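You operate a simulated robot arm through the tools that you are given. There is no shell and no other tool. Be economical: measure what you need, move in short steps, check, and stop when the job is done.

Carry out the task below with a simulated two-armed robot. There is one attempt and no reset: what you move stays moved.

TASK
Press the orange flange onto the spool with both black buttons.
Fine: black lever at 2-HAND and air on for the stroke; one stroke; then air off and lever back at START, drawer shut.

The check looks at the end state, three seconds after you hand in, the way a careful person would. Anything else that was tipped, shoved, dropped, spilled or broken makes it a failure.

THE ROBOT
Two 7-joint arms with two-finger parallel grippers on one trunk, on a base that drives. Base frame: it is fixed to the floor where the robot stands at the start and does not move with it; the origin is under the middle of the robot, x ahead of it, y to its left, z up. Units: m, degrees, N and s.
The left shoulder is at the start at [0.064, 0.182, 1.137], the right one opposite. With the tool pointing down near the work surface each hand reaches from about 0.28 to 0.74 m from the robot's upright axis, wherever it stands, measured 20 degrees to its own side. Places, roughly: black lever [0.5, 0.6, 1]; blue lever [0.5, 0.7, 1]; hold pin [0.6, 1.2, 1]; orange slider [0.6, 0.6, 1.2]; press drawer [0.4, 0.9, 0.9]; press stop button [0.5, 0.5, 0.9]; pressure knob [0.7, 1.1, 1]; red mushroom button [0.6, 0.7, 1.2]; yellow lever [0.5, 0.5, 1]. Payload 3.91 kg a hand.
The tool frame of a hand sits at the grasp point between the pads (the TCP): z along the fingers, y along the line on which they close. The tips reach 0.03 m beyond it. Largest opening 0.11 m; finger width 0.02, thickness 0.01; the body of the gripper, 0.048 by 0.112 m, starts 0.055 m behind the TCP.
Orientation is that of the tool frame in the base frame, as [roll, pitch, yaw] about the fixed x, y, z axes, in that order (R = Rz(yaw) Ry(pitch) Rx(roll)). With the fingers straight down and closing along the base's y, the tool's x points along the base's -x, its y along +y and its z along -z.

THE INTERFACE
- The arms move only by the tool servo_tool. It takes "left_moves", "right_moves" or both (then of equal length, played together; a hand with none holds still); each is a list of rows, each an object of numbers (a shift or turn left out is 0, a gripper value left out holds the last): "rx", "ry", "rz": the turn, a rotation vector about the base's x, y, z in degrees; "dx", "dy", "dz": the shift along the base's x, y, z in m; "hand": the finger opening in m, from 0 to 0.11. In form: [{"rx": .., "ry": .., "rz": .., "dx": .., "dy": .., "dz": .., "hand": ..}, ...]. A call has 1 to 10 rows; each row is the pose to reach, as a shift and turn from the pose commanded when the call began. Each row takes 0.2 s and may step no farther than 0.05 m and 8.6 degrees from the row before; otherwise, or with a gripper value out of range, the whole call is refused. A pose out of reach is approached as far as the arm can. The call stops where the force on the tool passes 40 N (or 10 N more than at its start, if that is more) or the arm is blocked; 0.2 s more then pass. Each finger travels about 0.072 m/s and halts on what it meets, pressing with about 31 N; the grip force reading is that of the motor and also rises with nothing between the fingers. The clock runs only during rows and for 0.2 s after the last one: add rows that repeat a pose to give the fingers time. It gives the time, the measured TCP pose, the force on the tool (base axes), the opening and the grip force at its end, in the units of the frame above (readings bear some noise), with the torque about the TCP (base axes, N m) and any sound that the robot's microphone picked up, and new pictures: "views" is both (left out), scene, wrist or none (wrist: the cameras of the hands that moved).
- Cameras (640 x 400 px; columns grow to the right, rows downward): "scene" is now at [0.1809, 0.058, 1.3294]; the picture's right is [0.64, -0.77, 0.00], its down [-0.42, -0.35, -0.84] and it looks along [0.65, 0.53, -0.55] (base axes); focal length 214 px, centre (320, 200). "left" rides on the left gripper at [0.072, -0.017, -0.103] in its tool frame; the picture's right is [0.23, 0.97, 0.00], its down [-0.76, 0.18, -0.62] and it looks along [-0.61, 0.14, 0.78] (tool axes); focal length 222 px, centre (320, 200). "right" rides on the right gripper at [0.072, 0.017, -0.103] in its tool frame; the picture's right is [-0.23, 0.97, 0.00], its down [-0.76, -0.18, -0.62] and it looks along [-0.61, -0.14, 0.78] (tool axes); focal length 222 px, centre (320, 200). There is no depth. A picture from a camera that has moved, and an enlarged one, comes with that camera's place and axes in the base frame and with its lens.
- move_column(by): slides the trunk up (or, below 0, down) by that many m; the arms and the scene camera ride with it, the base frame stays. It gives what a move gives, with no picture.
- drive_base(legs): drives the robot by 1 to 6 legs, each [ahead, left, turn to the left] in m, m and degrees, along the robot's own axes; the way and the turn of a leg run together, so that a leg with both is an arc; at most 1.5 m and 180 degrees a leg. The arms and the cameras ride along, it lands a little off, and it stops where it bumps. It gives what a move gives, and a new picture of the scene camera.
- pan_tilt(pan, tilt): turns the head with the scene camera to pan (to the left, within 80 degrees either way) and tilt (down, from -29 to 69), counted from straight ahead of the robot. It gives what a move gives, and a new picture of the scene camera.
- inspect(camera, box): a new picture of the part [left, top, right, bottom] of that camera's present view, enlarged. It takes no simulated time.
- finish_job(): hands the job in; it is judged then, once.

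Work in short steps. Places have to be worked out from the pictures, the camera data and where the tool is seen: move nearer, look again, correct. Check each grasp and each placing, and mend what went wrong. You have 120 turns and 260 pictures in all, those below and enlarged ones among them. Open the grippers and draw the arms clear of the work before you hand the job in, unless the task says otherwise; then end with one line.

The tools are called after "Request:" as name(argument=value, ...) on one line, values as JSON. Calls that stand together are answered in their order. servo_tool: Moves the arms, as the interface text tells. Its arguments: {"type":"object","properties":{"left_moves":{"type":"array","items":{"type":"object","properties":{"rx":{"type":"number"},"ry":{"type":"number"},"rz":{"type":"number"},"dx":{"type":"number"},"dy":{"type":"number"},"dz":{"type":"number"},"hand":{"type":"number"}}}},"right_moves":{"type":"array","items":{"type":"object","properties":{"rx":{"type":"number"},"ry":{"type":"number"},"rz":{"type":"number"},"dx":{"type":"number"},"dy":{"type":"number"},"dz":{"type":"number"},"hand":{"type":"number"}}}},"views":{"type":"string","enum":["both","scene","wrist","none"]}},"required":[]} The other tools are called the same way: move_column (by) slides the trunk up or down; drive_base (legs) drives the base; pan_tilt (pan, tilt) turns the head that bears the scene camera; inspect (camera, box) takes an enlarged picture of a part of a camera's view; finish_job () hands the job in.

At the start:

```text
clock: 0.0
left_tcp_pos: [0.361, 0.451, 1.1638]
left_tool_rot: [180.0, 0.1, 180.0]
left_ft_force: [0.7, 0.1, -0.8]
left_moment: [-0.04, -0.01, 0.02]
left_finger_gap: 0.1099
left_grasp_force: 0.1
right_tcp_pos: [0.3635, 0.0392, 1.2249]
right_tool_rot: [-180.0, 0.0, 180.0]
right_ft_force: [-0.5, 0.5, 0.0]
right_moment: [-0.01, -0.01, 0.0]
right_finger_gap: 0.1099
right_grasp_force: 0.1
trunk travel left (down, up): [-0.4, 0.114]
robot x, y, heading: [0.0029, -0.0007, 0.2]
head pan, tilt: [39.4, 33.3]
```

scene: 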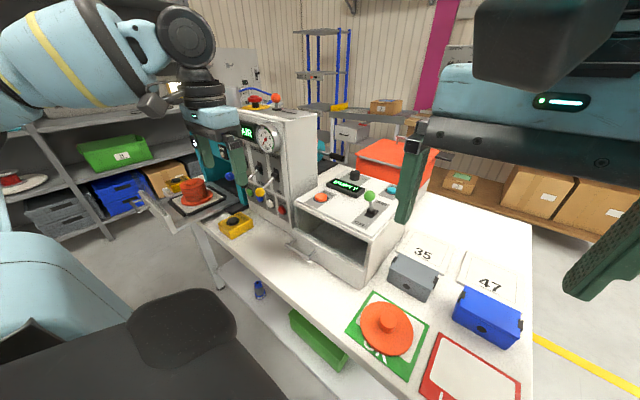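
right: 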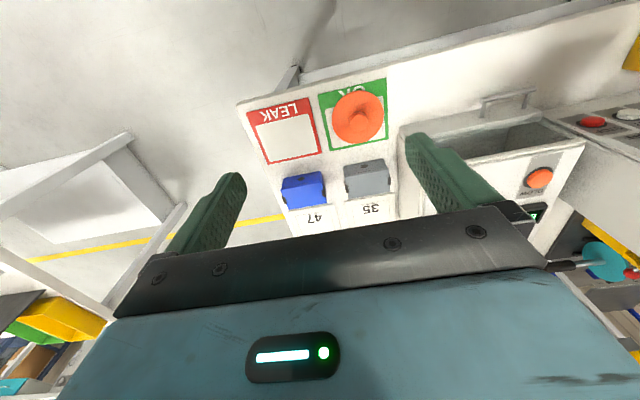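
left: 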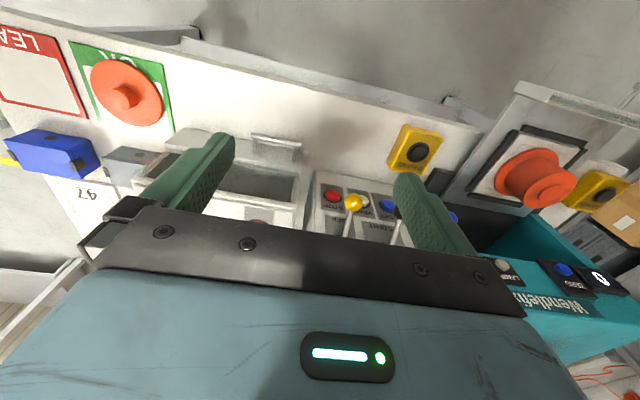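

The press stands on the left with its drawer open, two yellow boxes with black buttons beside it, and the control panel in the middle. I'll enlarge the key parts first.

Request:
inspect(camera="scene", box=[130, 80, 330, 240])

Request:
inspect(camera="left", box=[300, 70, 640, 300])

Request:
pan_tilt(pan=65, tilt=33)

```text
2.50 times, centred on (230, 160) of scene
camera zoom: at [0.1809, 0.058, 1.3294], right [0.64, -0.77, 0.0], down [-0.42, -0.35, -0.84], along [0.65, 0.53, -0.55], focal length 536 px, centre (545, 300)
```

zoom: 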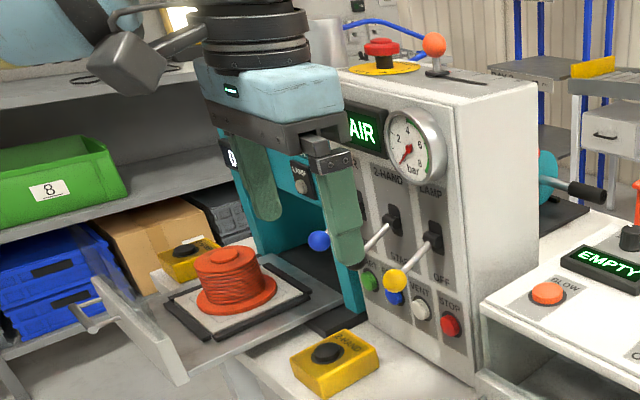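

```text
1.74 times, centred on (470, 185) of left
camera zoom: at [0.2891, 0.4338, 1.2666], right [-0.23, 0.97, 0.0], down [0.76, 0.18, 0.62], along [0.61, 0.14, -0.78], focal length 386 px, centre (59, 226)
```

zoom: 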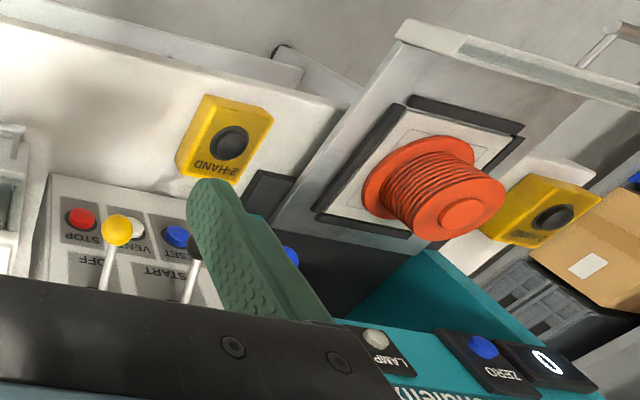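

```text
clock: 0.9
left_tcp_pos: [0.3618, 0.4516, 1.1642]
left_tool_rot: [180.0, 0.1, -179.9]
left_ft_force: [0.1, 0.4, -1.2]
left_moment: [0.0, 0.0, -0.02]
left_finger_gap: 0.1101
left_grasp_force: 0.1
right_tcp_pos: [0.3626, 0.0389, 1.2244]
right_tool_rot: [-180.0, -0.1, -180.0]
right_ft_force: [0.8, -1.0, 0.4]
right_moment: [-0.03, 0.0, 0.0]
right_finger_gap: 0.11
right_grasp_force: 0.0
trunk travel left (down, up): [-0.4, 0.114]
robot x, y, heading: [0.0015, -0.0018, 0.0]
head pan, tilt: [65.0, 33.0]
camera scene: at [0.1499, 0.0822, 1.3298], right [0.91, -0.42, 0.0], down [-0.23, -0.49, -0.84], along [0.35, 0.76, -0.54], focal length 214 px, centre (320, 200)
```

scene: 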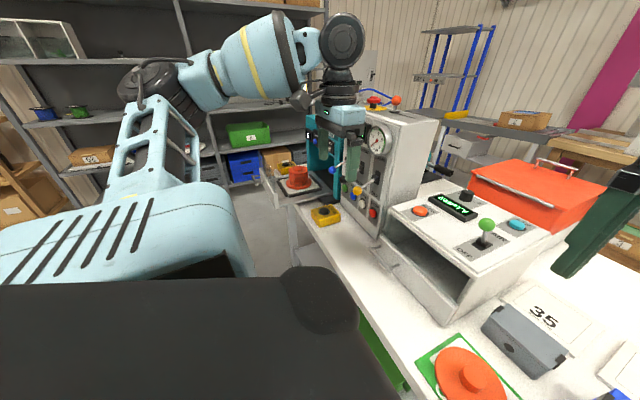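

I need a better view of the press. I'll back off a little and drive left so the drawer and panel are in front of me.

Request:
drive_base(legs=[[-0.25, 0, 0], [0, 0.5, 0]])

Request:
pan_tilt(pan=10, tilt=30)

```text
clock: 7.3
left_tcp_pos: [0.0946, 0.9636, 1.1637]
left_tool_rot: [-179.9, 0.0, -179.2]
left_ft_force: [0.2, -0.4, 0.5]
left_moment: [-0.02, 0.0, 0.01]
left_finger_gap: 0.1102
left_grasp_force: 0.1
right_tcp_pos: [0.1015, 0.5514, 1.2257]
right_tool_rot: [-179.9, 0.1, -179.2]
right_ft_force: [0.1, 0.2, -0.5]
right_moment: [-0.01, 0.01, -0.03]
right_finger_gap: 0.1101
right_grasp_force: 0.1
trunk travel left (down, up): [-0.4, 0.114]
robot x, y, heading: [-0.262, 0.5066, 0.8]
head pan, tilt: [65.0, 33.0]
camera scene: at [-0.1124, 0.5923, 1.3298], right [0.91, -0.41, 0.0], down [-0.22, -0.5, -0.84], along [0.34, 0.76, -0.54], focal length 214 px, centre (320, 200)
```

scene: 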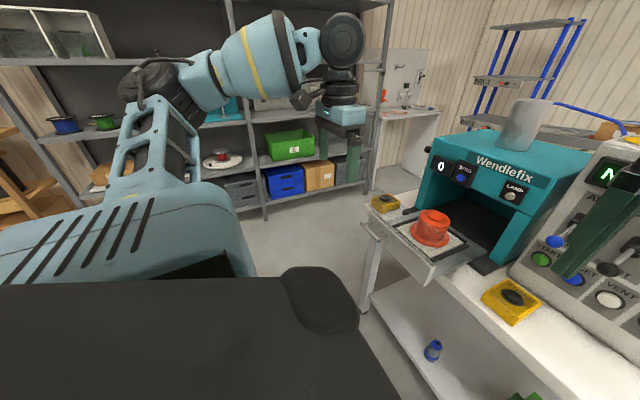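

```text
clock: 8.6
left_tcp_pos: [0.0953, 0.9637, 1.1633]
left_tool_rot: [-179.9, 0.0, -179.3]
left_ft_force: [0.3, 0.6, -0.2]
left_moment: [0.02, 0.0, 0.0]
left_finger_gap: 0.1101
left_grasp_force: 0.1
right_tcp_pos: [0.1011, 0.5525, 1.2246]
right_tool_rot: [-180.0, 0.0, -179.1]
right_ft_force: [0.7, 0.9, -0.2]
right_moment: [-0.01, 0.02, 0.01]
right_finger_gap: 0.11
right_grasp_force: 0.1
trunk travel left (down, up): [-0.4, 0.114]
robot x, y, heading: [-0.2617, 0.5057, 0.7]
head pan, tilt: [10.0, 30.0]
camera scene: at [-0.0601, 0.528, 1.3345], right [0.19, -0.98, 0.0], down [-0.49, -0.09, -0.87], along [0.85, 0.16, -0.5], focal length 214 px, centre (320, 200)
```

scene: 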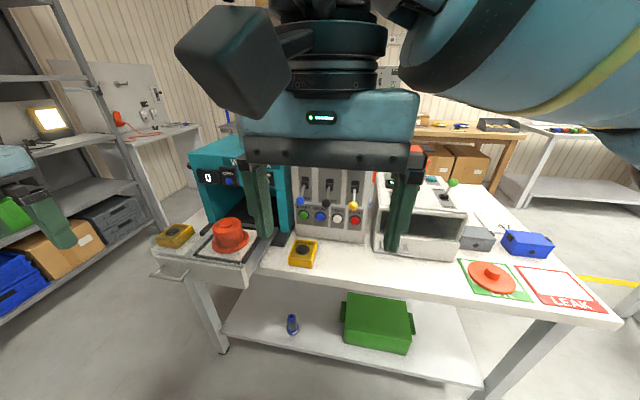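

The right gripper blocks the view, so I'll shift it to the right and then zoom in.

Request:
servo_tool(right_moves=[{"dy": -0.05}, {"dy": -0.1}, {"dy": -0.15}, {"dy": -0.2}, {"dy": -0.25}], views="scene")

Request:
inspect(camera="scene", box=[150, 120, 310, 290])

Request:
inspect(camera="scene", box=[270, 130, 390, 250])

Request:
inspect(camera="scene", box=[440, 160, 620, 320])

```text
clock: 9.8
left_tcp_pos: [0.0937, 0.9631, 1.1644]
left_tool_rot: [179.9, -0.1, -179.3]
left_ft_force: [-0.5, 0.2, -0.6]
left_moment: [0.02, -0.01, 0.05]
left_finger_gap: 0.1102
left_grasp_force: 0.0
right_tcp_pos: [0.1006, 0.3005, 1.2239]
right_tool_rot: [179.9, 0.1, -179.2]
right_ft_force: [0.2, -0.4, -0.9]
right_moment: [0.03, 0.0, -0.04]
right_finger_gap: 0.11
right_grasp_force: 0.0
trunk travel left (down, up): [-0.4, 0.114]
robot x, y, heading: [-0.2616, 0.5101, 0.9]
head pan, tilt: [10.0, 30.0]
camera scene: at [-0.0608, 0.5263, 1.3346], right [0.19, -0.98, 0.0], down [-0.49, -0.09, -0.87], along [0.85, 0.16, -0.5], focal length 214 px, centre (320, 200)
```

scene: 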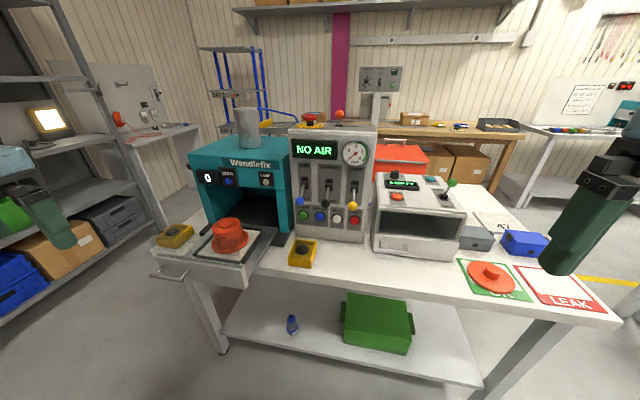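

```text
2.35 times, centred on (230, 205) of scene
camera zoom: at [-0.0608, 0.5263, 1.3346], right [0.19, -0.98, 0.0], down [-0.49, -0.09, -0.87], along [0.85, 0.16, -0.5], focal length 505 px, centre (532, 188)
```

zoom: 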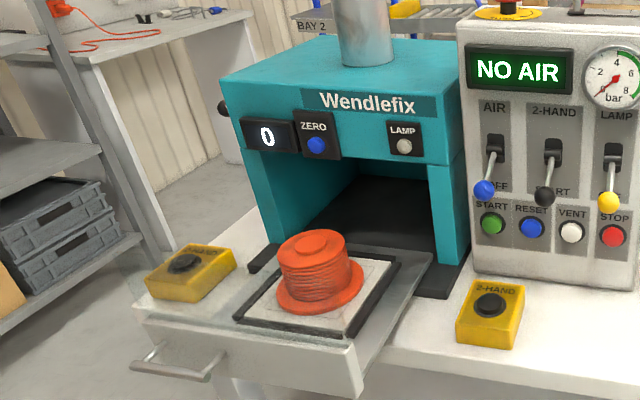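

```text
3.33 times, centred on (330, 190) of scene
camera zoom: at [-0.0608, 0.5263, 1.3346], right [0.19, -0.98, 0.0], down [-0.49, -0.09, -0.87], along [0.85, 0.16, -0.5], focal length 715 px, centre (287, 233)
```

zoom: 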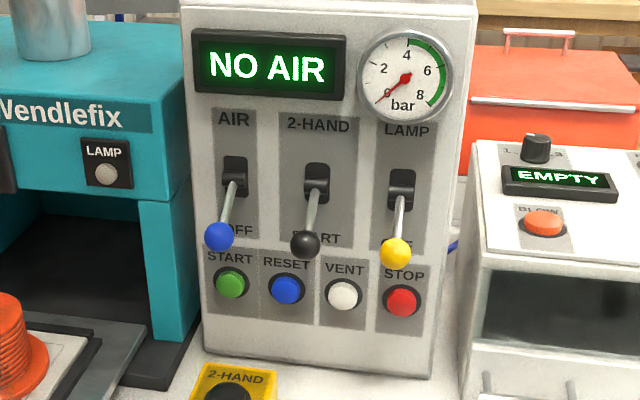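

```text
2.50 times, centred on (530, 240) of scene
camera zoom: at [-0.0608, 0.5263, 1.3346], right [0.19, -0.98, 0.0], down [-0.49, -0.09, -0.87], along [0.85, 0.16, -0.5], focal length 536 px, centre (-205, 100)
```

zoom: 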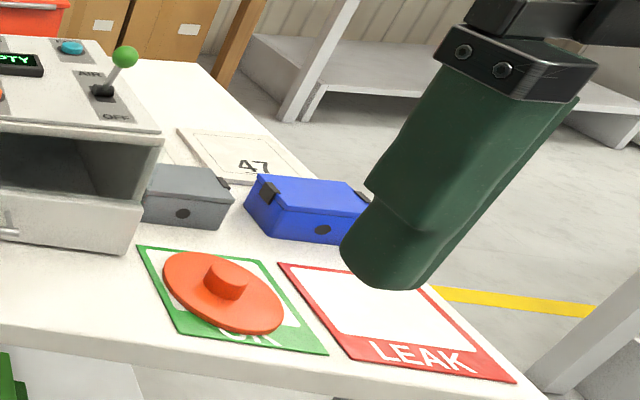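

Blue is AIR (OFF is down) and black is START (down), 2-HAND (up). The loose flange lies on the OK card, so I'll look closer at the spool with the left wrist camera.

Request:
servo_tool(left_moves=[{"dx": 0.04, "dy": -0.03}, {"dx": 0.08, "dy": -0.06}, {"dx": 0.11, "dy": -0.09}], views="wrist")

Request:
inspect(camera="left", box=[220, 60, 460, 240])

```text
clock: 10.6
left_tcp_pos: [0.2042, 0.8709, 1.1611]
left_tool_rot: [-179.9, 0.0, -179.3]
left_ft_force: [0.1, -1.5, 0.5]
left_moment: [0.03, 0.02, -0.01]
left_finger_gap: 0.11
left_grasp_force: 0.0
right_tcp_pos: [0.1022, 0.3014, 1.2238]
right_tool_rot: [180.0, 0.0, -179.1]
right_ft_force: [0.2, -0.2, 0.7]
right_moment: [0.02, 0.0, -0.01]
right_finger_gap: 0.11
right_grasp_force: 0.0
trunk travel left (down, up): [-0.4, 0.114]
robot x, y, heading: [-0.2574, 0.5023, 0.9]
head pan, tilt: [10.0, 30.0]
camera left: at [0.1306, 0.8532, 1.2649], right [-0.24, 0.97, 0.0], down [0.76, 0.19, 0.62], along [0.6, 0.15, -0.78], focal length 222 px, centre (320, 200)
```

left: 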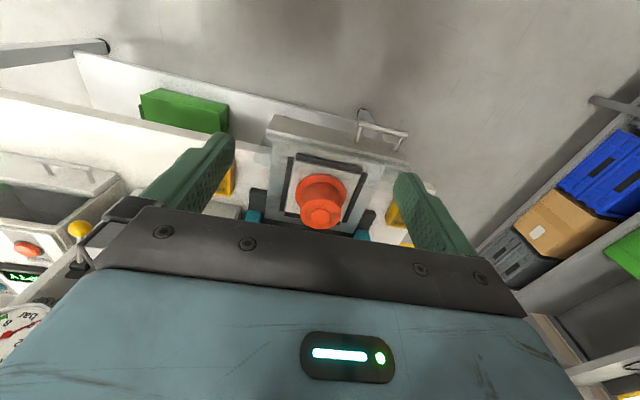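

```text
2.22 times, centred on (340, 150) of left
camera zoom: at [0.1306, 0.8532, 1.2649], right [-0.24, 0.97, 0.0], down [0.76, 0.19, 0.62], along [0.6, 0.15, -0.78], focal length 494 px, centre (276, 311)
```

zoom: 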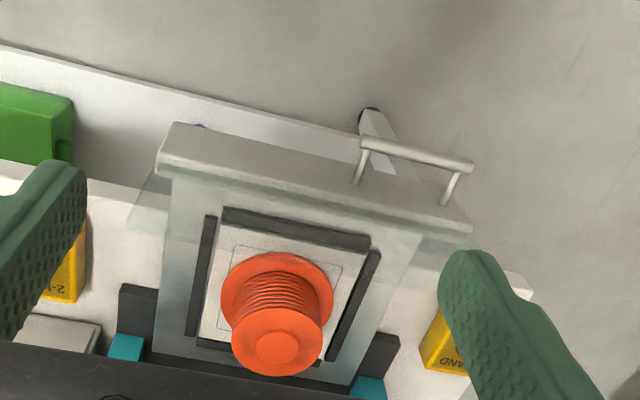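

Request:
inspect(camera="left", box=[280, 150, 370, 240])

Request:
inspect(camera="scene", box=[190, 195, 280, 285])

Request:
inspect(camera="scene", box=[445, 240, 545, 310])

```text
4.44 times, centred on (325, 195) of left
camera zoom: at [0.1306, 0.8532, 1.2649], right [-0.24, 0.97, 0.0], down [0.76, 0.19, 0.62], along [0.6, 0.15, -0.78], focal length 987 px, centre (298, 222)
```

zoom: 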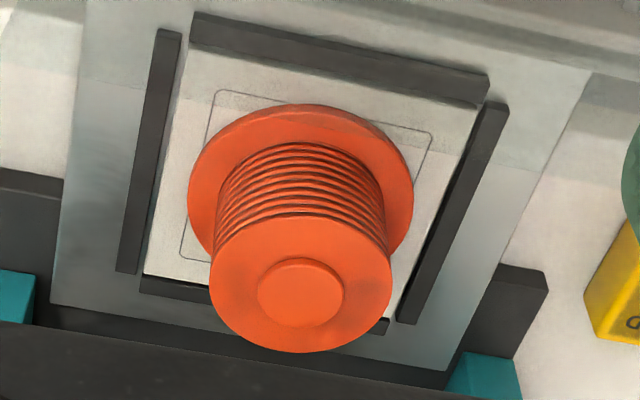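

```text
4.44 times, centred on (235, 240) of scene
camera zoom: at [-0.0591, 0.5269, 1.3343], right [0.19, -0.98, 0.0], down [-0.49, -0.09, -0.87], along [0.85, 0.16, -0.5], focal length 953 px, centre (698, 22)
```

zoom: 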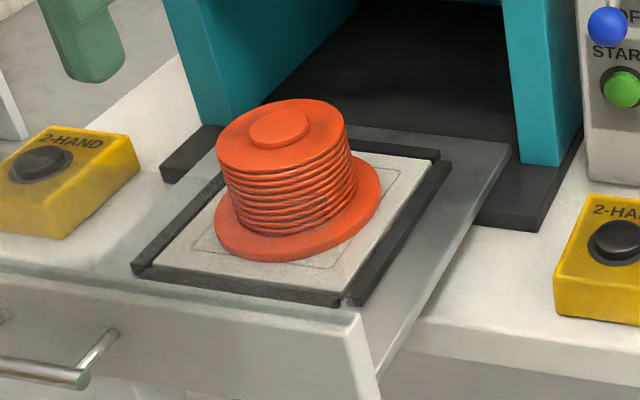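

```text
5.71 times, centred on (495, 275) of scene
camera zoom: at [-0.0591, 0.5269, 1.3343], right [0.19, -0.98, 0.0], down [-0.49, -0.09, -0.87], along [0.85, 0.16, -0.5], focal length 1226 px, centre (-680, -229)
```

zoom: 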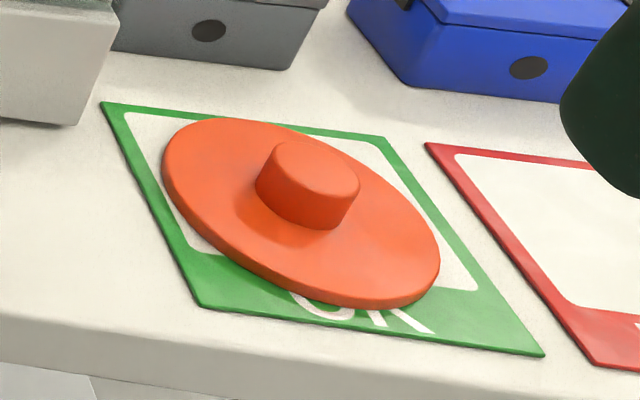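

The spool in the drawer has a boss on top, and the card holds a disc with a hub. The shelves hold other spools, so I'll look at those for comparison before deciding how the parts mate.

Request:
pan_tilt(pan=65, tilt=20)

Request:
inspect(camera="scene", box=[0, 80, 260, 230])

Request:
inspect(camera="scene", box=[360, 130, 640, 320])

```text
clock: 11.8
left_tcp_pos: [0.2009, 0.873, 1.162]
left_tool_rot: [-180.0, 0.0, -179.3]
left_ft_force: [0.2, -0.5, 0.6]
left_moment: [0.03, 0.03, -0.01]
left_finger_gap: 0.1099
left_grasp_force: 0.0
right_tcp_pos: [0.1021, 0.2998, 1.2239]
right_tool_rot: [-180.0, -0.1, -179.2]
right_ft_force: [0.1, 0.4, 0.2]
right_moment: [-0.03, 0.0, 0.02]
right_finger_gap: 0.1101
right_grasp_force: 0.1
trunk travel left (down, up): [-0.4, 0.114]
robot x, y, heading: [-0.2595, 0.5068, 0.8]
head pan, tilt: [65.0, 20.0]
camera scene: at [-0.1107, 0.5959, 1.3505], right [0.91, -0.41, 0.0], down [-0.14, -0.31, -0.94], along [0.39, 0.86, -0.34], focal length 214 px, centre (320, 200)
```

scene: 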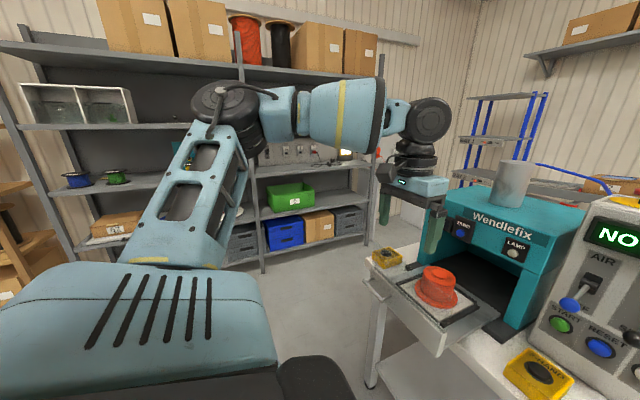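

```text
2.46 times, centred on (130, 155) of scene
camera zoom: at [-0.1107, 0.5959, 1.3505], right [0.91, -0.41, 0.0], down [-0.14, -0.31, -0.94], along [0.39, 0.86, -0.34], focal length 528 px, centre (788, 311)
```

zoom: 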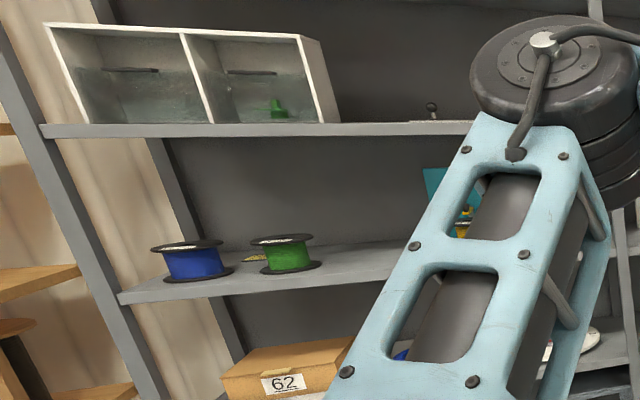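

```text
2.11 times, centred on (500, 225) of scene
camera zoom: at [-0.1107, 0.5959, 1.3505], right [0.91, -0.41, 0.0], down [-0.14, -0.31, -0.94], along [0.39, 0.86, -0.34], focal length 452 px, centre (-59, 147)
```

zoom: 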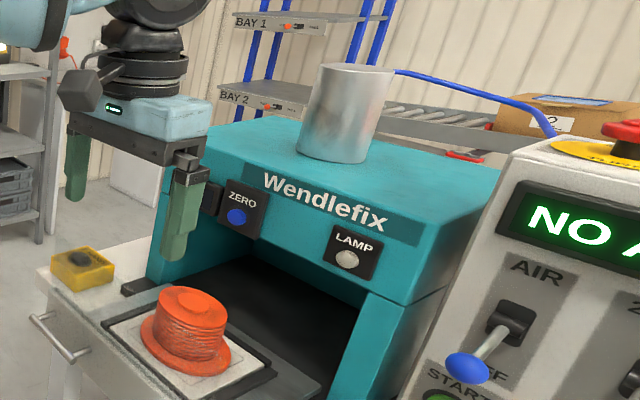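

The parts fit the idea that the spool in the drawer lacks its top flange, which is on the OK card. I'll drive over to look at the flange with the right hand.

Request:
drive_base(legs=[[0, -0.16, 0], [0.16, 0, 0]])

Request:
pan_tilt(pan=-10, tilt=45)

Request:
servo_tool(right_moves=[{"dz": -0.03}], views="both")

```text
clock: 14.8
left_tcp_pos: [0.3612, 0.717, 1.1625]
left_tool_rot: [180.0, 0.0, -179.3]
left_ft_force: [0.9, -0.3, 0.0]
left_moment: [0.02, 0.02, -0.02]
left_finger_gap: 0.1101
left_grasp_force: 0.1
right_tcp_pos: [0.2606, 0.1462, 1.2251]
right_tool_rot: [180.0, 0.0, -179.2]
right_ft_force: [-0.7, 0.0, -0.7]
right_moment: [-0.01, -0.02, 0.01]
right_finger_gap: 0.11
right_grasp_force: 0.1
trunk travel left (down, up): [-0.4, 0.114]
robot x, y, heading: [-0.1021, 0.3527, 0.7]
head pan, tilt: [65.0, 20.0]
camera scene: at [0.0479, 0.4405, 1.3506], right [0.91, -0.41, 0.0], down [-0.14, -0.31, -0.94], along [0.39, 0.86, -0.34], focal length 214 px, centre (320, 200)
```

scene: 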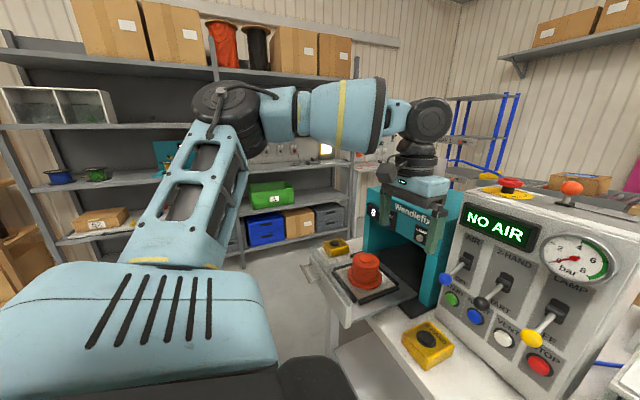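

```text
clock: 16.3
left_tcp_pos: [0.3601, 0.7171, 1.163]
left_tool_rot: [-180.0, 0.0, -179.3]
left_ft_force: [-0.6, 0.4, -0.4]
left_moment: [0.01, 0.01, -0.01]
left_finger_gap: 0.1099
left_grasp_force: 0.0
right_tcp_pos: [0.2609, 0.1477, 1.2229]
right_tool_rot: [-179.9, 0.0, -179.2]
right_ft_force: [-0.3, -0.3, -0.3]
right_moment: [-0.01, 0.02, 0.04]
right_finger_gap: 0.11
right_grasp_force: 0.0
trunk travel left (down, up): [-0.4, 0.114]
robot x, y, heading: [-0.1026, 0.3524, 0.8]
head pan, tilt: [-10.0, 45.0]
camera scene: at [0.0898, 0.3427, 1.3119], right [-0.16, -0.99, 0.0], down [-0.7, 0.11, -0.71], along [0.7, -0.11, -0.71], focal length 214 px, centre (320, 200)
```

scene: 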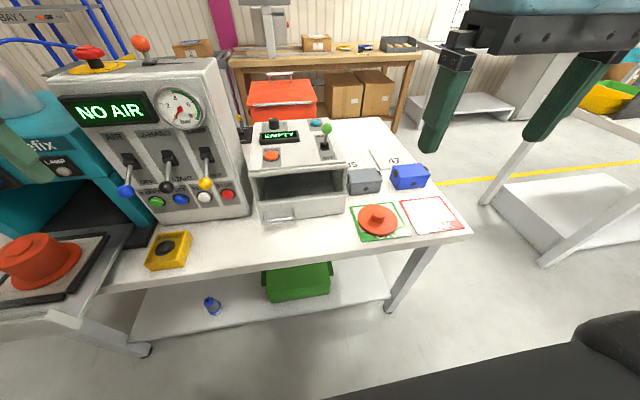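

```text
clock: 16.7
left_tcp_pos: [0.3613, 0.717, 1.1624]
left_tool_rot: [-180.0, 0.0, -179.3]
left_ft_force: [0.1, -0.4, 0.1]
left_moment: [0.03, 0.02, 0.05]
left_finger_gap: 0.11
left_grasp_force: 0.0
right_tcp_pos: [0.261, 0.1471, 1.1958]
right_tool_rot: [-180.0, -0.1, -179.1]
right_ft_force: [0.0, -0.2, -0.5]
right_moment: [0.02, 0.02, -0.02]
right_finger_gap: 0.1103
right_grasp_force: 0.1
trunk travel left (down, up): [-0.4, 0.114]
robot x, y, heading: [-0.1046, 0.354, 1.0]
head pan, tilt: [-10.0, 45.0]
camera scene: at [0.0907, 0.3421, 1.3117], right [-0.16, -0.99, 0.0], down [-0.7, 0.11, -0.71], along [0.7, -0.11, -0.71], focal length 214 px, centre (320, 200)
camera right: at [0.1877, 0.1622, 1.2973], right [0.21, 0.98, 0.0], down [0.76, -0.17, 0.62], along [0.61, -0.13, -0.78], focal length 222 px, centre (320, 200)
```

scene: 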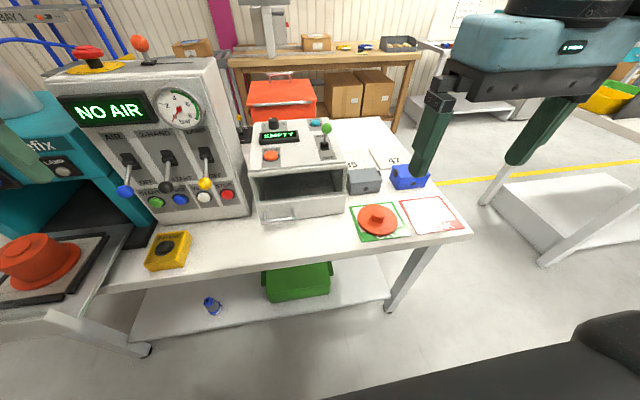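
right: 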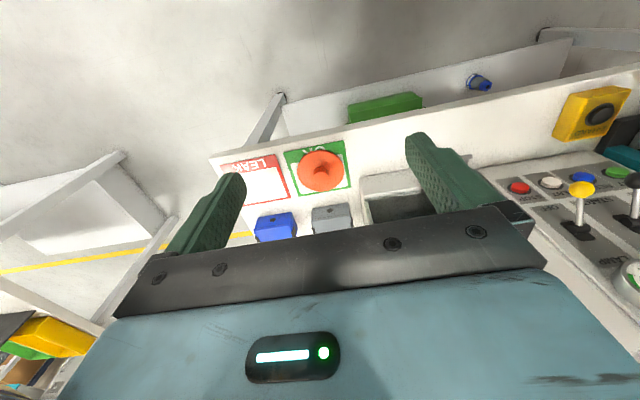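

Rough triangulation puts the flange hub near (0.43, 0.11, ~0.88). I'll move the right hand above it at a safe height and look again.

Request:
servo_tool(right_moves=[{"dx": 0.04, "dy": -0.01, "dz": -0.02}, {"dx": 0.08, "dy": -0.02, "dz": -0.04}, {"dx": 0.12, "dy": -0.03, "dz": -0.07}, {"dx": 0.15, "dy": -0.035, "dz": -0.1}], views="both")

Request:
inspect(camera="right", box=[200, 60, 440, 240])

```text
refused: row 3 steps farther than a row can; nothing moved
```

```text
2.22 times, centred on (320, 150) of right
camera zoom: at [0.1877, 0.1622, 1.2973], right [0.21, 0.98, 0.0], down [0.76, -0.17, 0.62], along [0.61, -0.13, -0.78], focal length 494 px, centre (320, 311)
```

zoom: 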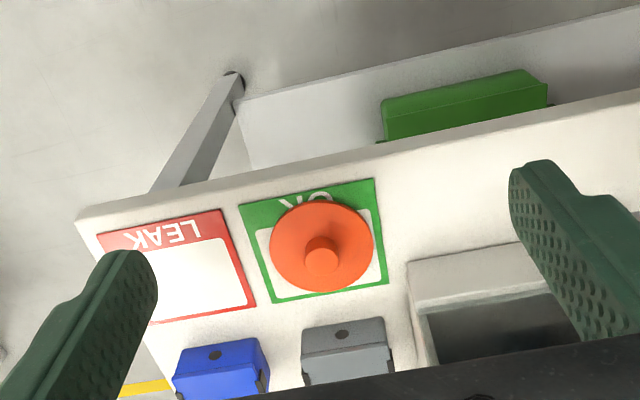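

The disc is about 0.11 m wide, matching the spool's bottom flange. That confirms it as the missing part, so I'll approach in smaller steps.

Request:
servo_tool(right_moves=[{"dx": 0.03, "dy": -0.007, "dz": -0.02}, {"dx": 0.06, "dy": -0.014, "dz": -0.04}, {"dx": 0.09, "dy": -0.021, "dz": -0.06}, {"dx": 0.12, "dy": -0.028, "dz": -0.08}, {"dx": 0.15, "dy": -0.035, "dz": -0.1}], views="both")

```text
clock: 17.9
left_tcp_pos: [0.3617, 0.7174, 1.1619]
left_tool_rot: [-180.0, 0.0, -179.3]
left_ft_force: [-0.7, 0.4, 0.7]
left_moment: [0.05, 0.04, -0.03]
left_finger_gap: 0.11
left_grasp_force: 0.1
right_tcp_pos: [0.4119, 0.114, 1.0958]
right_tool_rot: [-179.9, 0.1, -179.2]
right_ft_force: [0.1, 0.5, -0.1]
right_moment: [-0.04, 0.0, 0.01]
right_finger_gap: 0.11
right_grasp_force: 0.1
trunk travel left (down, up): [-0.4, 0.114]
robot x, y, heading: [-0.0979, 0.352, 0.7]
head pan, tilt: [-10.0, 45.0]
camera scene: at [0.0905, 0.3425, 1.3118], right [-0.16, -0.99, 0.0], down [-0.7, 0.11, -0.71], along [0.7, -0.11, -0.71], focal length 214 px, centre (320, 200)
camera right: at [0.3391, 0.1284, 1.198], right [0.21, 0.98, 0.0], down [0.76, -0.17, 0.62], along [0.61, -0.13, -0.78], focal length 222 px, centre (320, 200)
```

scene: 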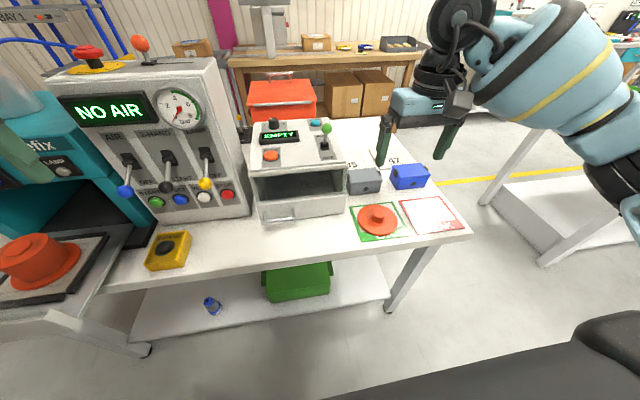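
right: 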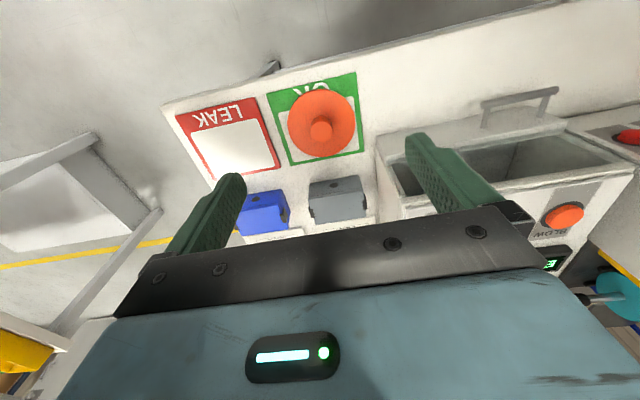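

Triangulating the two wrist views puts the hub top near (0.496, 0.096, 0.785). I'll go to above it at z≈0.95 and check.

Request:
servo_tool(right_moves=[{"dx": 0.02, "dy": -0.004, "dz": -0.04}, {"dx": 0.04, "dy": -0.008, "dz": -0.08}, {"dx": 0.06, "dy": -0.014, "dz": -0.12}, {"dx": 0.08, "dy": -0.018, "dz": -0.155}], views="both")

Request:
inspect(camera="right", box=[200, 20, 440, 200])

```text
clock: 18.9
left_tcp_pos: [0.3608, 0.7168, 1.1602]
left_tool_rot: [-180.0, 0.0, -179.3]
left_ft_force: [0.7, 0.6, 0.0]
left_moment: [0.0, 0.0, -0.02]
left_finger_gap: 0.11
left_grasp_force: 0.1
right_tcp_pos: [0.49, 0.0913, 0.9404]
right_tool_rot: [179.9, 0.2, -179.3]
right_ft_force: [0.4, 0.6, 0.4]
right_moment: [-0.01, 0.02, -0.01]
right_finger_gap: 0.1103
right_grasp_force: 0.0
trunk travel left (down, up): [-0.4, 0.114]
robot x, y, heading: [-0.1022, 0.3536, 0.9]
head pan, tilt: [-10.0, 45.0]
camera scene: at [0.0905, 0.3427, 1.3118], right [-0.16, -0.99, 0.0], down [-0.7, 0.11, -0.71], along [0.7, -0.11, -0.71], focal length 214 px, centre (320, 200)
camera right: at [0.417, 0.1064, 1.043], right [0.21, 0.98, 0.0], down [0.76, -0.17, 0.62], along [0.61, -0.13, -0.78], focal length 222 px, centre (320, 200)
```

scene: 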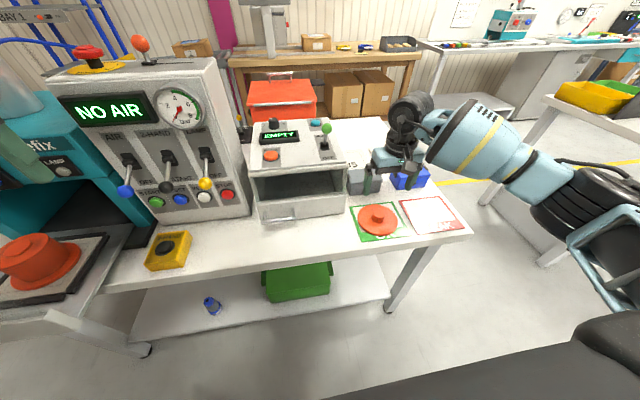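
right: 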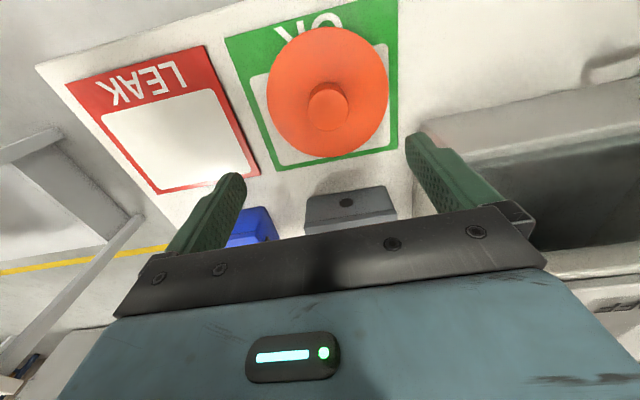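

```text
2.22 times, centred on (320, 110) of right
camera zoom: at [0.417, 0.1064, 1.043], right [0.21, 0.98, 0.0], down [0.76, -0.17, 0.62], along [0.61, -0.13, -0.78], focal length 494 px, centre (320, 400)
```

zoom: 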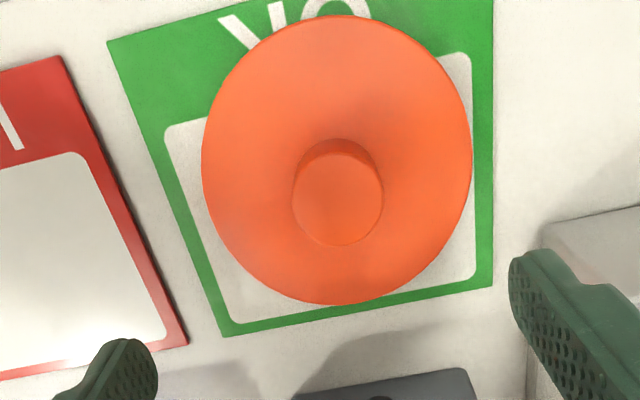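

The hub top is near (0.491, 0.100) with z between 0.79 and 0.82. I'll lower to z≈0.88 over it and check.

Request:
servo_tool(right_moves=[{"dx": 0.001, "dy": 0.008, "dz": -0.03}, {"dx": 0.001, "dy": 0.008, "dz": -0.06, "hand": 0.1}], views="both")

Request:
inspect(camera="scene", box=[330, 140, 450, 250])

```text
clock: 19.5
left_tcp_pos: [0.3597, 0.7178, 1.1628]
left_tool_rot: [180.0, -0.1, -179.3]
left_ft_force: [-0.4, 0.0, -0.9]
left_moment: [-0.02, 0.02, 0.01]
left_finger_gap: 0.11
left_grasp_force: 0.0
right_tcp_pos: [0.4914, 0.1002, 0.8814]
right_tool_rot: [180.0, 0.0, -179.2]
right_ft_force: [-0.1, 0.7, -0.5]
right_moment: [0.0, -0.04, 0.0]
right_finger_gap: 0.1001
right_grasp_force: 0.0
trunk travel left (down, up): [-0.4, 0.114]
robot x, y, heading: [-0.105, 0.3527, 0.8]
head pan, tilt: [-10.0, 45.0]
camera scene: at [0.0899, 0.3424, 1.3119], right [-0.16, -0.99, 0.0], down [-0.7, 0.11, -0.71], along [0.7, -0.11, -0.71], focal length 214 px, centre (320, 200)
camera right: at [0.4188, 0.1147, 0.9834], right [0.21, 0.98, 0.0], down [0.76, -0.17, 0.62], along [0.61, -0.13, -0.78], focal length 222 px, centre (320, 200)
```

scene: 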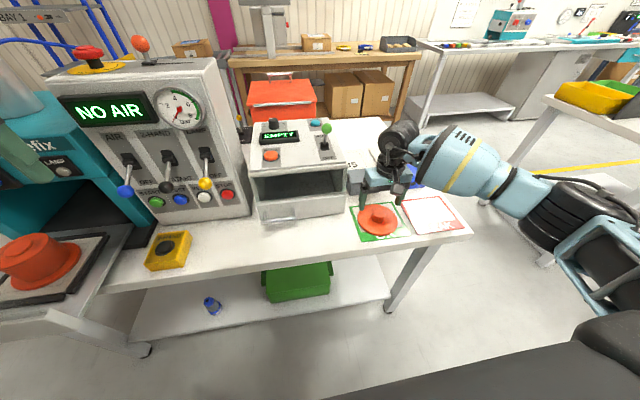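
right: 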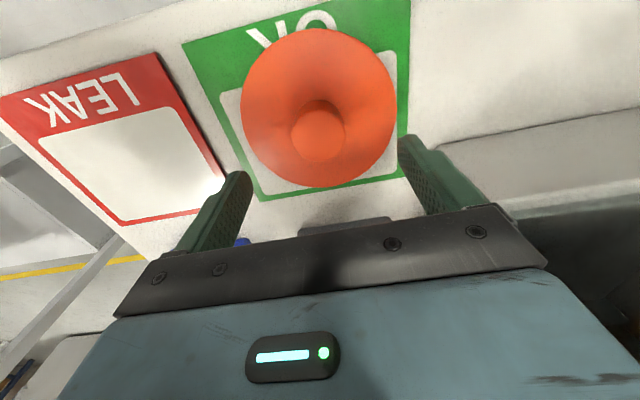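

```text
3.64 times, centred on (390, 195) of scene
camera zoom: at [0.0899, 0.3424, 1.3119], right [-0.16, -0.99, 0.0], down [-0.7, 0.11, -0.71], along [0.7, -0.11, -0.71], focal length 780 px, centre (66, 218)
```

zoom: 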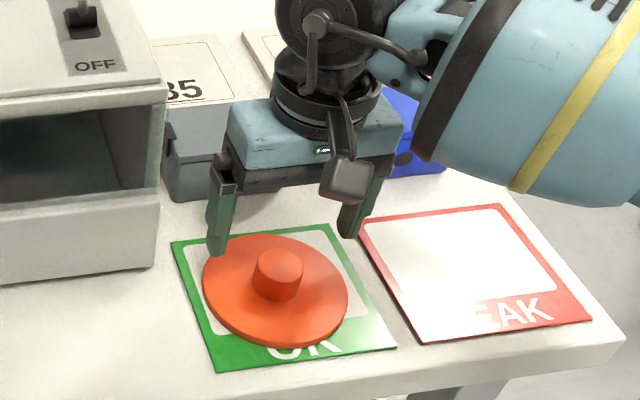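

Hub top is now estimated at (0.487, 0.098, 0.82). I'll descend a bit further with the fingers partly closed and re-check clearance above the disc.

Request:
servo_tool(right_moves=[{"dx": -0.004, "dy": -0.001, "dz": -0.015, "hand": 0.08}, {"dx": -0.004, "dy": -0.001, "dz": -0.03, "hand": 0.08}], views="wrist")

Request:
inspect(camera="scene", box=[340, 170, 430, 250])

```text
clock: 20.1
left_tcp_pos: [0.3595, 0.7173, 1.1622]
left_tool_rot: [180.0, 0.0, -179.3]
left_ft_force: [-0.2, 1.1, 0.5]
left_moment: [-0.03, -0.01, -0.02]
left_finger_gap: 0.1101
left_grasp_force: 0.0
right_tcp_pos: [0.4882, 0.0987, 0.8492]
right_tool_rot: [179.9, 0.0, -179.2]
right_ft_force: [-0.5, -0.8, 0.7]
right_moment: [-0.02, 0.04, -0.01]
right_finger_gap: 0.0801
right_grasp_force: 0.0
trunk travel left (down, up): [-0.4, 0.114]
robot x, y, heading: [-0.1024, 0.3532, 1.0]
head pan, tilt: [-10.0, 45.0]
camera right: at [0.4144, 0.1141, 0.9526], right [0.21, 0.98, 0.0], down [0.76, -0.17, 0.62], along [0.61, -0.13, -0.78], focal length 222 px, centre (320, 200)
```

right: 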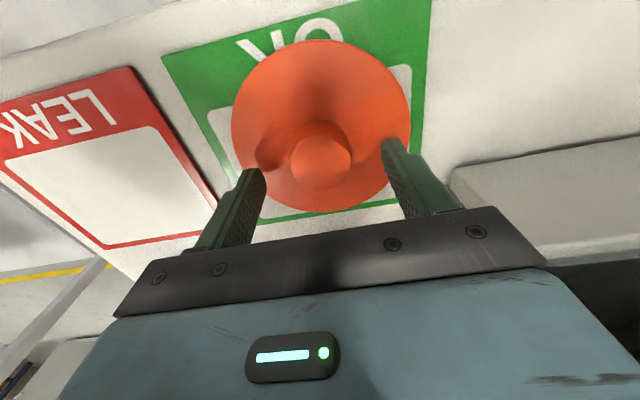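

```text
5.00 times, centred on (385, 210) of scene
camera zoom: at [0.09, 0.3427, 1.3118], right [-0.16, -0.99, 0.0], down [-0.7, 0.11, -0.71], along [0.7, -0.11, -0.71], focal length 1072 px, centre (-5, 150)
```

zoom: 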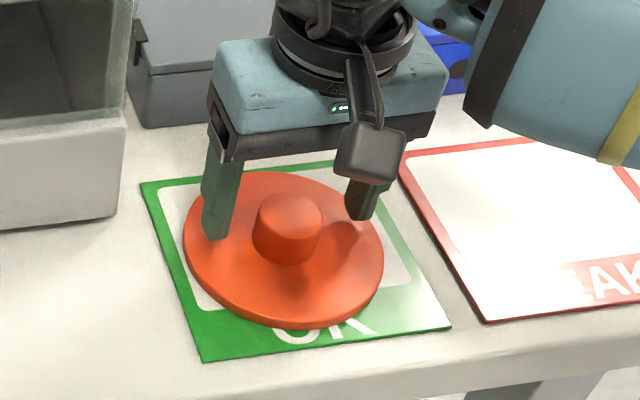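

Fingers are on either side of the hub, about 1.5 cm above the disc. I'll shift x slightly back, lower 1.2 cm and close on the hub.

Request:
servo_tool(right_moves=[{"dx": -0.006, "dz": -0.006}, {"dx": -0.006, "dz": -0.012}, {"dx": -0.006, "dz": -0.012, "hand": 0.03}, {"dx": -0.006, "dz": -0.012, "hand": 0.03}, {"dx": -0.006, "dz": -0.012, "hand": 0.03}, {"dx": -0.006, "dz": -0.012, "hand": 0.03}], views="wrist")

Request:
inspect(camera="scene", box=[340, 170, 430, 250])

```text
clock: 21.5
left_tcp_pos: [0.3582, 0.7189, 1.162]
left_tool_rot: [-179.9, 0.0, -179.2]
left_ft_force: [0.4, 1.2, -0.1]
left_moment: [0.03, 0.04, -0.03]
left_finger_gap: 0.1098
left_grasp_force: 0.1
right_tcp_pos: [0.4823, 0.1016, 0.8426]
right_tool_rot: [179.8, 0.7, -179.2]
right_ft_force: [4.6, 2.5, 33.4]
right_moment: [-0.3, -0.03, -0.06]
right_finger_gap: 0.0439
right_grasp_force: 13.8
trunk travel left (down, up): [-0.4, 0.114]
robot x, y, heading: [-0.101, 0.3525, 1.0]
head pan, tilt: [-10.0, 45.0]
camera right: at [0.4081, 0.1165, 0.9444], right [0.21, 0.98, 0.01], down [0.76, -0.17, 0.63], along [0.62, -0.13, -0.78], focal length 222 px, centre (320, 200)
```

right: 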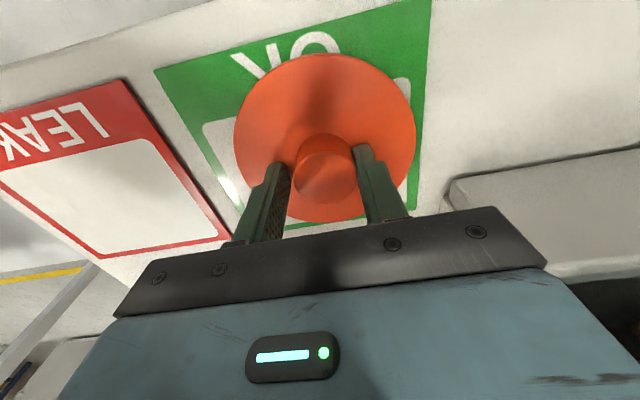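

```text
5.00 times, centred on (385, 210) of scene
camera zoom: at [0.0875, 0.3443, 1.3124], right [-0.16, -0.99, 0.0], down [-0.7, 0.11, -0.71], along [0.7, -0.11, -0.71], focal length 1072 px, centre (-5, 150)
```

zoom: 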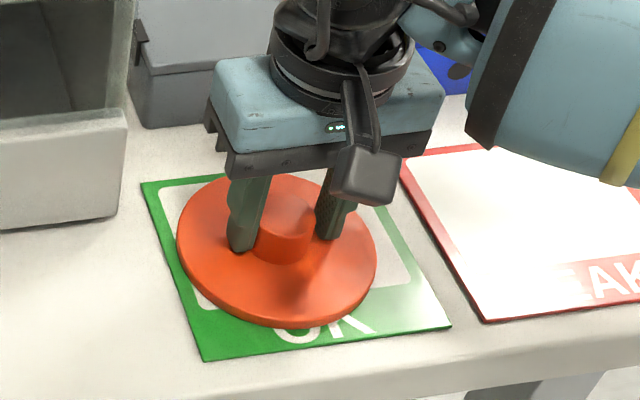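

Fingertips touched the disc (top ≈0.812) and are closing on the hub at 0.044 gap. I'll lift slightly to relieve the downward load and finish the grip.

Request:
servo_tool(right_moves=[{"dz": 0.006, "hand": 0.02}, {"dz": 0.009, "hand": 0.02}, {"dz": 0.009, "hand": 0.02}, {"dz": 0.009, "hand": 0.02}], views="wrist")

```text
clock: 22.5
left_tcp_pos: [0.3599, 0.7173, 1.1629]
left_tool_rot: [-180.0, 0.1, -179.3]
left_ft_force: [0.6, -0.1, -0.6]
left_moment: [-0.02, 0.0, 0.02]
left_finger_gap: 0.1101
left_grasp_force: 0.2
right_tcp_pos: [0.4806, 0.0991, 0.8459]
right_tool_rot: [-179.9, 0.0, -179.2]
right_ft_force: [-0.3, -0.1, -0.9]
right_moment: [0.02, 0.02, 0.0]
right_finger_gap: 0.0365
right_grasp_force: 31.1
trunk travel left (down, up): [-0.4, 0.114]
robot x, y, heading: [-0.1025, 0.3531, 0.8]
head pan, tilt: [-10.0, 45.0]
camera right: at [0.4071, 0.1145, 0.9486], right [0.21, 0.98, 0.0], down [0.76, -0.17, 0.62], along [0.61, -0.13, -0.78], focal length 222 px, centre (320, 200)
```

right: 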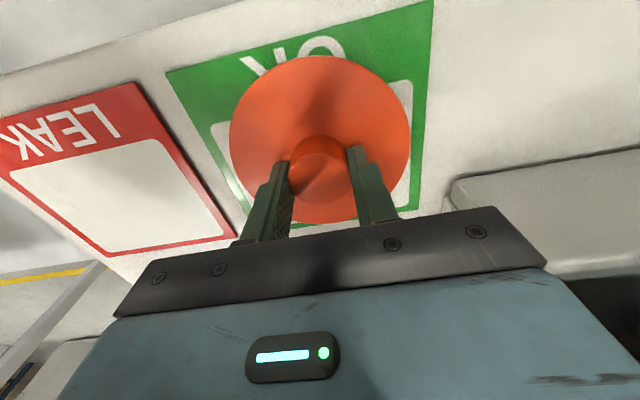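

Gripped (gap 0.0365, 31 N). I'll lift it straight up.

Request:
servo_tool(right_moves=[{"dz": 0.02}, {"dz": 0.06}, {"dz": 0.11}, {"dz": 0.16}, {"dz": 0.21}, {"dz": 0.26}, {"dz": 0.31}, {"dz": 0.36}, {"dz": 0.41, "dx": -0.02}, {"dz": 0.46, "dx": -0.03}], views="both")

```text
refused: row 9 steps farther than a row can; nothing moved
```

Request:
servo_tool(right_moves=[{"dz": 0.02}, {"dz": 0.06}, {"dz": 0.11}, {"dz": 0.16}, {"dz": 0.21}, {"dz": 0.26}, {"dz": 0.31}, {"dz": 0.36}, {"dz": 0.4}, {"dz": 0.44, "dx": -0.02}], views="both")

```text
clock: 24.7
left_tcp_pos: [0.3584, 0.7181, 1.163]
left_tool_rot: [180.0, 0.2, -179.3]
left_ft_force: [0.2, 0.0, -0.6]
left_moment: [-0.02, -0.04, 0.02]
left_finger_gap: 0.1098
left_grasp_force: 0.0
right_tcp_pos: [0.4592, 0.1037, 1.2886]
right_tool_rot: [180.0, 0.2, -179.4]
right_ft_force: [0.0, 0.7, 0.2]
right_moment: [0.01, -0.01, -0.03]
right_finger_gap: 0.0367
right_grasp_force: 31.3
trunk travel left (down, up): [-0.4, 0.114]
robot x, y, heading: [-0.1016, 0.3516, 0.9]
head pan, tilt: [-10.0, 45.0]
camera scene: at [0.0879, 0.3428, 1.3122], right [-0.16, -0.99, 0.0], down [-0.7, 0.11, -0.71], along [0.7, -0.11, -0.71], focal length 214 px, centre (320, 200)
camera right: at [0.3855, 0.1181, 1.3893], right [0.21, 0.98, 0.0], down [0.76, -0.17, 0.63], along [0.61, -0.13, -0.78], focal length 222 px, centre (320, 200)
```

scene: 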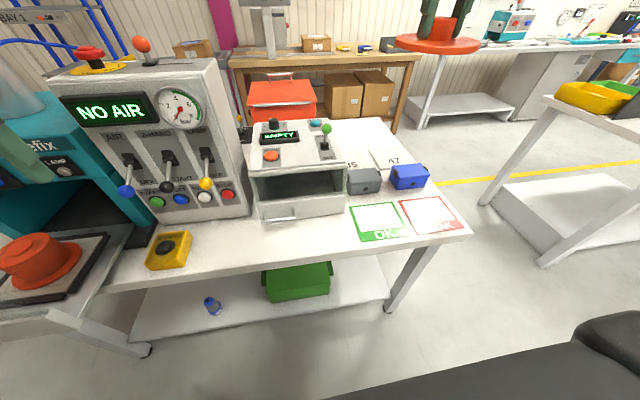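
right: 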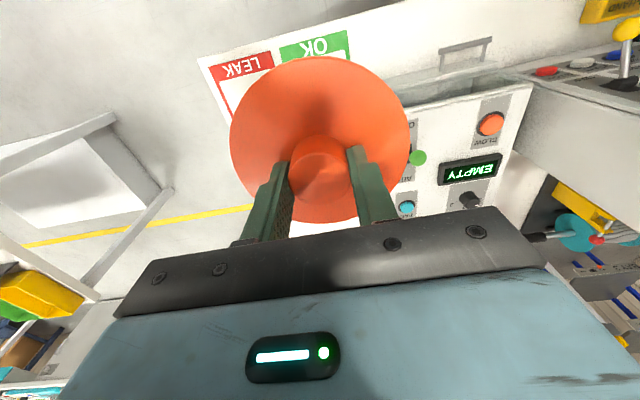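

The flange is in hand. I'll tilt it so the head camera sees its underside.

Request:
servo_tool(right_moves=[{"ry": 8, "dz": 0.02}, {"ry": 16, "dz": 0.03}, {"ry": 24, "dz": 0.04}, {"ry": 32, "dz": 0.05}], views="none")

Request:
pan_tilt(pan=-30, tilt=5)

```text
clock: 25.7
left_tcp_pos: [0.3619, 0.7185, 1.1611]
left_tool_rot: [-179.8, 0.0, -179.2]
left_ft_force: [0.0, 1.2, 0.0]
left_moment: [-0.05, -0.01, 0.01]
left_finger_gap: 0.1103
left_grasp_force: 0.0
right_tcp_pos: [0.3675, 0.1968, 1.2328]
right_tool_rot: [179.5, -31.9, -179.2]
right_ft_force: [-0.7, 0.0, -1.4]
right_moment: [0.0, -0.03, -0.02]
right_finger_gap: 0.0364
right_grasp_force: 30.7
right hand out of reach, approached as far as the arm can: row 1, 2, 3, 4
trunk travel left (down, up): [-0.4, 0.114]
robot x, y, heading: [-0.1013, 0.3515, 0.8]
head pan, tilt: [-10.0, 45.0]
```

```text
clock: 26.8
left_tcp_pos: [0.3608, 0.7186, 1.1624]
left_tool_rot: [179.9, 0.0, -179.3]
left_ft_force: [-0.7, 0.0, -0.5]
left_moment: [0.0, 0.02, -0.02]
left_finger_gap: 0.1099
left_grasp_force: 0.1
right_tcp_pos: [0.369, 0.1949, 1.2343]
right_tool_rot: [179.4, -31.8, -179.1]
right_ft_force: [-0.1, 0.0, -1.5]
right_moment: [-0.03, 0.03, 0.01]
right_finger_gap: 0.0366
right_grasp_force: 31.1
trunk travel left (down, up): [-0.4, 0.114]
robot x, y, heading: [-0.1021, 0.3552, 0.9]
head pan, tilt: [-30.0, 5.0]
camera scene: at [0.0898, 0.3109, 1.3748], right [-0.49, -0.87, 0.0], down [-0.08, 0.04, -1.0], along [0.87, -0.49, -0.09], focal length 214 px, centre (320, 200)
```

scene: 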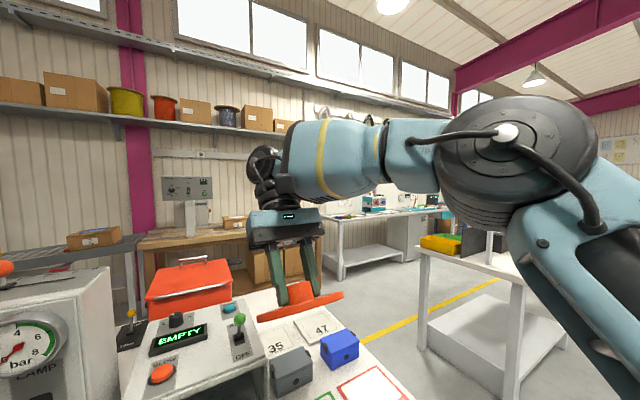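

The underside isn't visible this way. I'll undo the pitch and instead roll the hand so the fingers point left, with the hand further right, so the underside faces the head camera.

Request:
servo_tool(right_moves=[{"ry": -8, "dz": -0.02}, {"ry": -16, "dz": -0.04}, {"ry": -24, "dz": -0.06, "dy": -0.02}, {"ry": -32, "dz": -0.08, "dy": -0.04}], views="none")

```text
clock: 27.8
left_tcp_pos: [0.3612, 0.7163, 1.1619]
left_tool_rot: [-180.0, 0.0, -179.3]
left_ft_force: [-0.6, 0.1, 1.1]
left_moment: [0.02, 0.02, 0.03]
left_finger_gap: 0.1099
left_grasp_force: 0.0
right_tcp_pos: [0.3657, 0.159, 1.1569]
right_tool_rot: [179.9, 0.1, -179.4]
right_ft_force: [-0.3, 0.1, -0.6]
right_moment: [0.02, -0.02, -0.01]
right_finger_gap: 0.0365
right_grasp_force: 31.4
trunk travel left (down, up): [-0.4, 0.114]
robot x, y, heading: [-0.0986, 0.3508, 0.8]
head pan, tilt: [-30.0, 5.0]
```

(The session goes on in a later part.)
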